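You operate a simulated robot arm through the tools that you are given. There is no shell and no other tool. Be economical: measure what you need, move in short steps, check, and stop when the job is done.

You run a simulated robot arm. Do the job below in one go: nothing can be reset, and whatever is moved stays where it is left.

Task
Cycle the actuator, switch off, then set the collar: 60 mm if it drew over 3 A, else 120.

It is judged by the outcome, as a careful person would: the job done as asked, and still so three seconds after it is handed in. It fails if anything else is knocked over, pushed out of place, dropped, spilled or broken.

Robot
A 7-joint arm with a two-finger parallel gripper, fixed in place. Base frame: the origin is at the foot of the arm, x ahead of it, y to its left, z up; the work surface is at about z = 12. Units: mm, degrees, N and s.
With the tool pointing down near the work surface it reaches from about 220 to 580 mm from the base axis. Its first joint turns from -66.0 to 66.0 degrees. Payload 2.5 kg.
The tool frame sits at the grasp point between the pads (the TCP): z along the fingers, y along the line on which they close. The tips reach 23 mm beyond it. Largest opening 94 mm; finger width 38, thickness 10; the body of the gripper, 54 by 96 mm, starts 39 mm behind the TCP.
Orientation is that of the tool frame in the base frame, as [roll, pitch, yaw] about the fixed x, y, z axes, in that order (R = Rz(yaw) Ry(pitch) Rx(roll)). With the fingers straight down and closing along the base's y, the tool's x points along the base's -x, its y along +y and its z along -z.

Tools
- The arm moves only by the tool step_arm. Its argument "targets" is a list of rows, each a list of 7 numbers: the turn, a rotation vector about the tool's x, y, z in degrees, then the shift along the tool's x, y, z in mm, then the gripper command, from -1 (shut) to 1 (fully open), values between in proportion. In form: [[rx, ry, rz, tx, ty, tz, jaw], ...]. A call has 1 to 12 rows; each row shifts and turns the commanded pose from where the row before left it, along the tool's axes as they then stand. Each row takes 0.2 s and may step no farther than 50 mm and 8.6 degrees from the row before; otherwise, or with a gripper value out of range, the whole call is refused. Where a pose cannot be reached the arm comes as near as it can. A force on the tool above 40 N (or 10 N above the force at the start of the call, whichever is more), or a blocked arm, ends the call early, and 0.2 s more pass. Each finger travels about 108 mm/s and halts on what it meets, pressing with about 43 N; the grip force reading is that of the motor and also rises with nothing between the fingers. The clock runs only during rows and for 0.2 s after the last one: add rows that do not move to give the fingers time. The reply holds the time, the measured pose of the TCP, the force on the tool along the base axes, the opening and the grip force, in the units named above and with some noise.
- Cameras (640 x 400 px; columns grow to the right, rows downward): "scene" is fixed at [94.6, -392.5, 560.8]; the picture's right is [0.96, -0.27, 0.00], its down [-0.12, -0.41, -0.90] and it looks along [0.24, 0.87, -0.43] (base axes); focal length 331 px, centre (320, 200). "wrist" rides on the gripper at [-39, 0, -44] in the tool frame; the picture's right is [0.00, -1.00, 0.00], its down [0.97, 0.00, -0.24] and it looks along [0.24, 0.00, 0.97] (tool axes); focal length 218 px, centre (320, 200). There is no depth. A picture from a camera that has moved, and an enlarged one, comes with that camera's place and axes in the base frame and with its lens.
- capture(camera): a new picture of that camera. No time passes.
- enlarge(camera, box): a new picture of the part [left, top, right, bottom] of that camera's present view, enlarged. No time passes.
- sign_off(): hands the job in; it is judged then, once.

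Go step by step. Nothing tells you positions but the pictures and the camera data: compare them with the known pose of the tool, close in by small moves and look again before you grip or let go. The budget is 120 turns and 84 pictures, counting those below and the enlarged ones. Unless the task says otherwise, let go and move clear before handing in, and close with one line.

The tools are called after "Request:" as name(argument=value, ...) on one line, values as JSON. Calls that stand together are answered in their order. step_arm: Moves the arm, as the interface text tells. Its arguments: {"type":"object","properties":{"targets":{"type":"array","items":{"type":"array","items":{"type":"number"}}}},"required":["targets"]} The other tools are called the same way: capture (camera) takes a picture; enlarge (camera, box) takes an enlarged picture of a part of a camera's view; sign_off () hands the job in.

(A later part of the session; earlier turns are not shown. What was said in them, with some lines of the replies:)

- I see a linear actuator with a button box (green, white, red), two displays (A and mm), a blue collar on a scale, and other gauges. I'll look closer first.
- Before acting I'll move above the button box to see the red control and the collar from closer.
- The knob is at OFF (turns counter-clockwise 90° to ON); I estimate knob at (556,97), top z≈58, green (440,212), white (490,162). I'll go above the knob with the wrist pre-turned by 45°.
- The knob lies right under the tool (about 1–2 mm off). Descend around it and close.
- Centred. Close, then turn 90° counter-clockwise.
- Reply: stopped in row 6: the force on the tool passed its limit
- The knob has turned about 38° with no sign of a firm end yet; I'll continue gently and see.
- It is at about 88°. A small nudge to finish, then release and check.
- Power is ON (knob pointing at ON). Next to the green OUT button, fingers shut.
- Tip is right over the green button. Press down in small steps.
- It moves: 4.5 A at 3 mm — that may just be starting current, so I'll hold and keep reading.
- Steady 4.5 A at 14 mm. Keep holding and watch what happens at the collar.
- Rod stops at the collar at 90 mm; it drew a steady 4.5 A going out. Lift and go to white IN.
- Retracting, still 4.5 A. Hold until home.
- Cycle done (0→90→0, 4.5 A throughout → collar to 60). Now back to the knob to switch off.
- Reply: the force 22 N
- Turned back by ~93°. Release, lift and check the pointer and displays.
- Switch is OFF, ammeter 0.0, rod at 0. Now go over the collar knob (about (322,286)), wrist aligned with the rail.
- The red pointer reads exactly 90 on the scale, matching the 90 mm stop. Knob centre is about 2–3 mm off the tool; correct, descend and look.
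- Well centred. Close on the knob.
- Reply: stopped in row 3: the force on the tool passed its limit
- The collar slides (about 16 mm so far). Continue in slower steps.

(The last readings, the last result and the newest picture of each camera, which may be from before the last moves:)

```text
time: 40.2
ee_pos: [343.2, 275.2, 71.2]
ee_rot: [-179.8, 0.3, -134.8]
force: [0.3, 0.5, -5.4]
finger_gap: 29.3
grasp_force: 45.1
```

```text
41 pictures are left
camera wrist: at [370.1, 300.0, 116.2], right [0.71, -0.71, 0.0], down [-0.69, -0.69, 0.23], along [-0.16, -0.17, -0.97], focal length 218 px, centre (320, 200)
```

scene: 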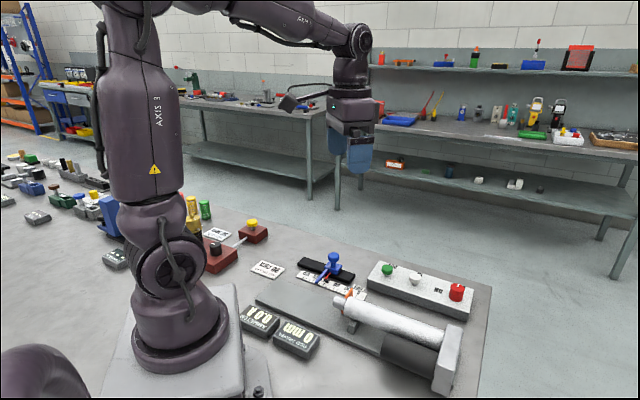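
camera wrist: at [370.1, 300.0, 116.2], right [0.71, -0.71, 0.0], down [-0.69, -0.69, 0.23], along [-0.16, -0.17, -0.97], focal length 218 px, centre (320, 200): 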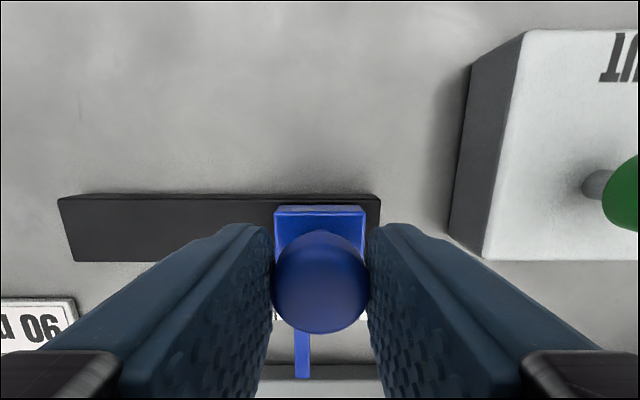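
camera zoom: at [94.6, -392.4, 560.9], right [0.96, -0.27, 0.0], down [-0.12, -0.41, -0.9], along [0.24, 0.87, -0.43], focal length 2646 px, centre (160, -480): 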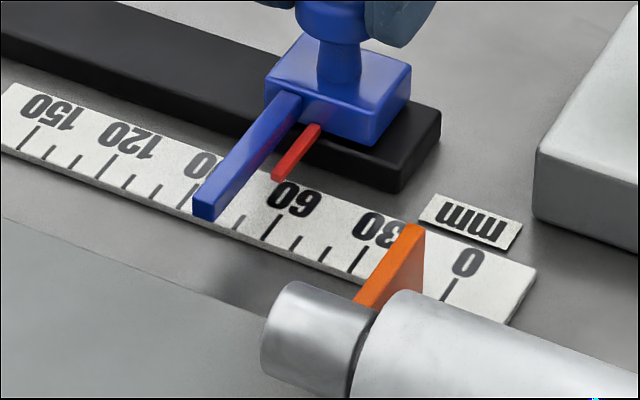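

By displacement the pointer is at about 63.5. Nudge 3.5 mm, then check.

Request:
step_arm(targets=[[0, 0, 0, 0, -1.7, 0, -1], [0, 0, 0, 0, -1.7, 0, -1], [0, 0, 0, 0, 0, 0, -1], [0, 0, 0, 0, 0, 0, -1]])

Request:
enlarge(camera="scene", box=[310, 260, 370, 310])

```text
time: 41.2
ee_pos: [344.6, 270.3, 71.6]
ee_rot: [-179.7, 0.4, -134.9]
force: [8.9, 11.8, -24.7]
finger_gap: 29.2
grasp_force: 45.1
```

```text
8.00 times, centred on (340, 285) of scene
camera zoom: at [94.7, -392.4, 560.9], right [0.96, -0.27, 0.0], down [-0.12, -0.41, -0.9], along [0.24, 0.87, -0.43], focal length 2646 px, centre (160, -480)
```

zoom: 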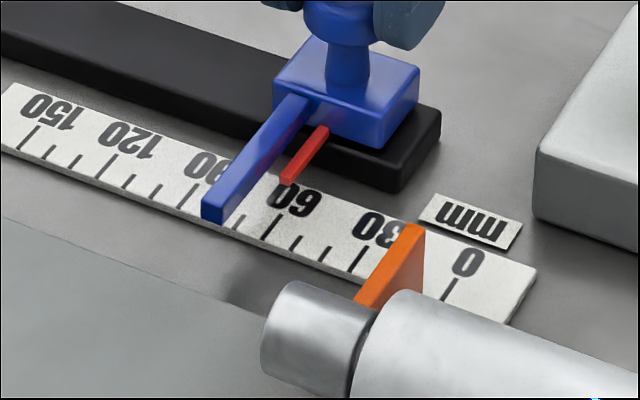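

Release, lift, and read the pointer from above.

Request:
step_arm(targets=[[0, 0, 0, 0, 0, 0, 0.2], [0, 0, 0, 0, 0, 0, 0.2], [0, 0, 0, 0, 0, -30, 0.2], [0, 0, 0, 0, 0, -30, 0.2], [0, 0, 0, 0, 0, 0, 0.2]])

Request:
enlarge(camera="wrist", box=[230, 150, 410, 290])

Request:
enlarge(camera="scene", box=[310, 260, 370, 310])

```text
time: 42.4
ee_pos: [344.3, 270.1, 131.9]
ee_rot: [-179.8, 0.3, -134.9]
force: [0.2, 0.2, 0.4]
finger_gap: 56.3
grasp_force: 0.0
```

```text
2.86 times, centred on (320, 220) of wrist
camera zoom: at [371.1, 297.2, 176.1], right [0.71, -0.71, 0.0], down [-0.69, -0.69, 0.24], along [-0.16, -0.17, -0.97], focal length 624 px, centre (320, 143)
```

zoom: 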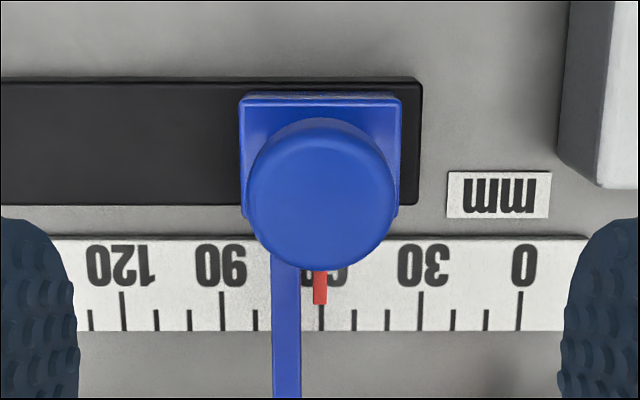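

```text
8.00 times, centred on (340, 285) of scene
camera zoom: at [94.6, -392.5, 560.8], right [0.96, -0.27, 0.0], down [-0.12, -0.41, -0.9], along [0.24, 0.87, -0.43], focal length 2646 px, centre (160, -480)
```

zoom: 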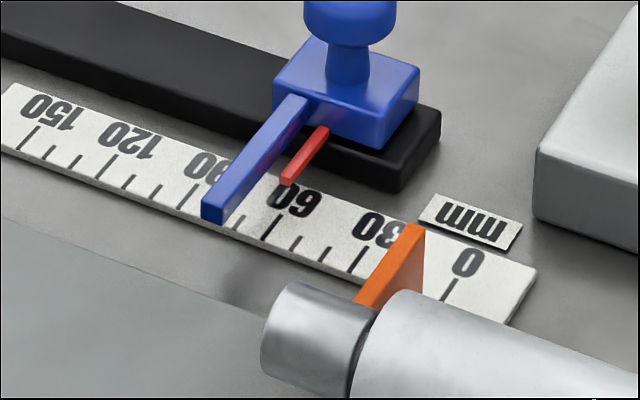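

Request:
enlarge(camera="wrist", box=[300, 235, 340, 260])

Request:
step_arm(targets=[[0, 0, 0, 0, 0, -45, 0.2], [0, 0, 0, 0, 0, -45, 0.2], [0, 0, 0, 0, 0, 0, 0.2]])

Request:
capture(camera="wrist")

Request:
capture(camera="scene")

```text
16.00 times, centred on (320, 248) of wrist
camera zoom: at [371.1, 297.2, 176.1], right [0.71, -0.71, 0.0], down [-0.69, -0.69, 0.24], along [-0.16, -0.17, -0.97], focal length 3492 px, centre (320, -560)
```

zoom: 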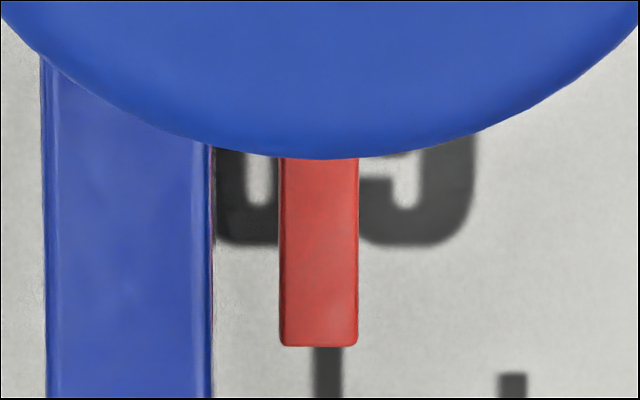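

```text
time: 43.2
ee_pos: [344.5, 269.8, 221.5]
ee_rot: [-179.8, 0.3, -135.0]
force: [-0.5, 0.2, -0.1]
finger_gap: 56.5
grasp_force: 0.1
```

```text
36 pictures are left
camera wrist: at [372.5, 297.5, 267.6], right [0.71, -0.71, 0.0], down [-0.69, -0.69, 0.24], along [-0.16, -0.17, -0.97], focal length 218 px, centre (320, 200)
```

wrist: 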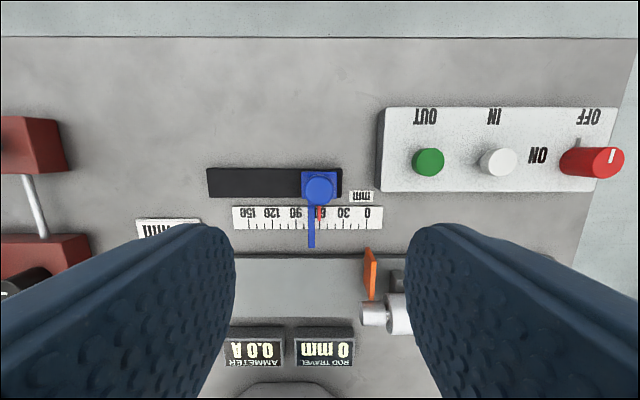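

```text
35 pictures are left
```

scene: 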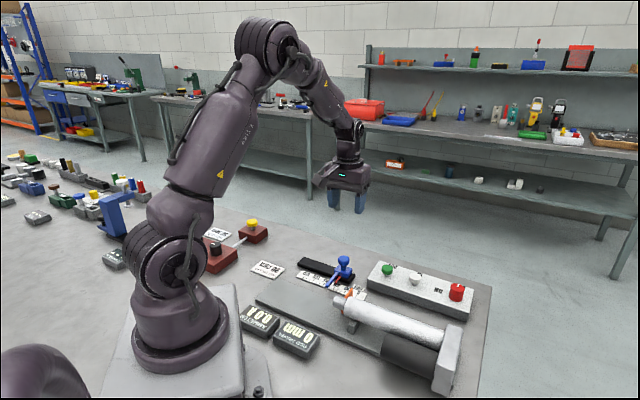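

The pointer sits within half a millimetre of 60, the switch is at OFF, the rod is home, and the arm is clear. Handing in.

Request:
sign_off()

```text
The job is handed in.
```

I cycled the actuator out to the 90 mm stop and back to 0; it drew 4.5 A, so I switched it off and set the collar to 60 mm.
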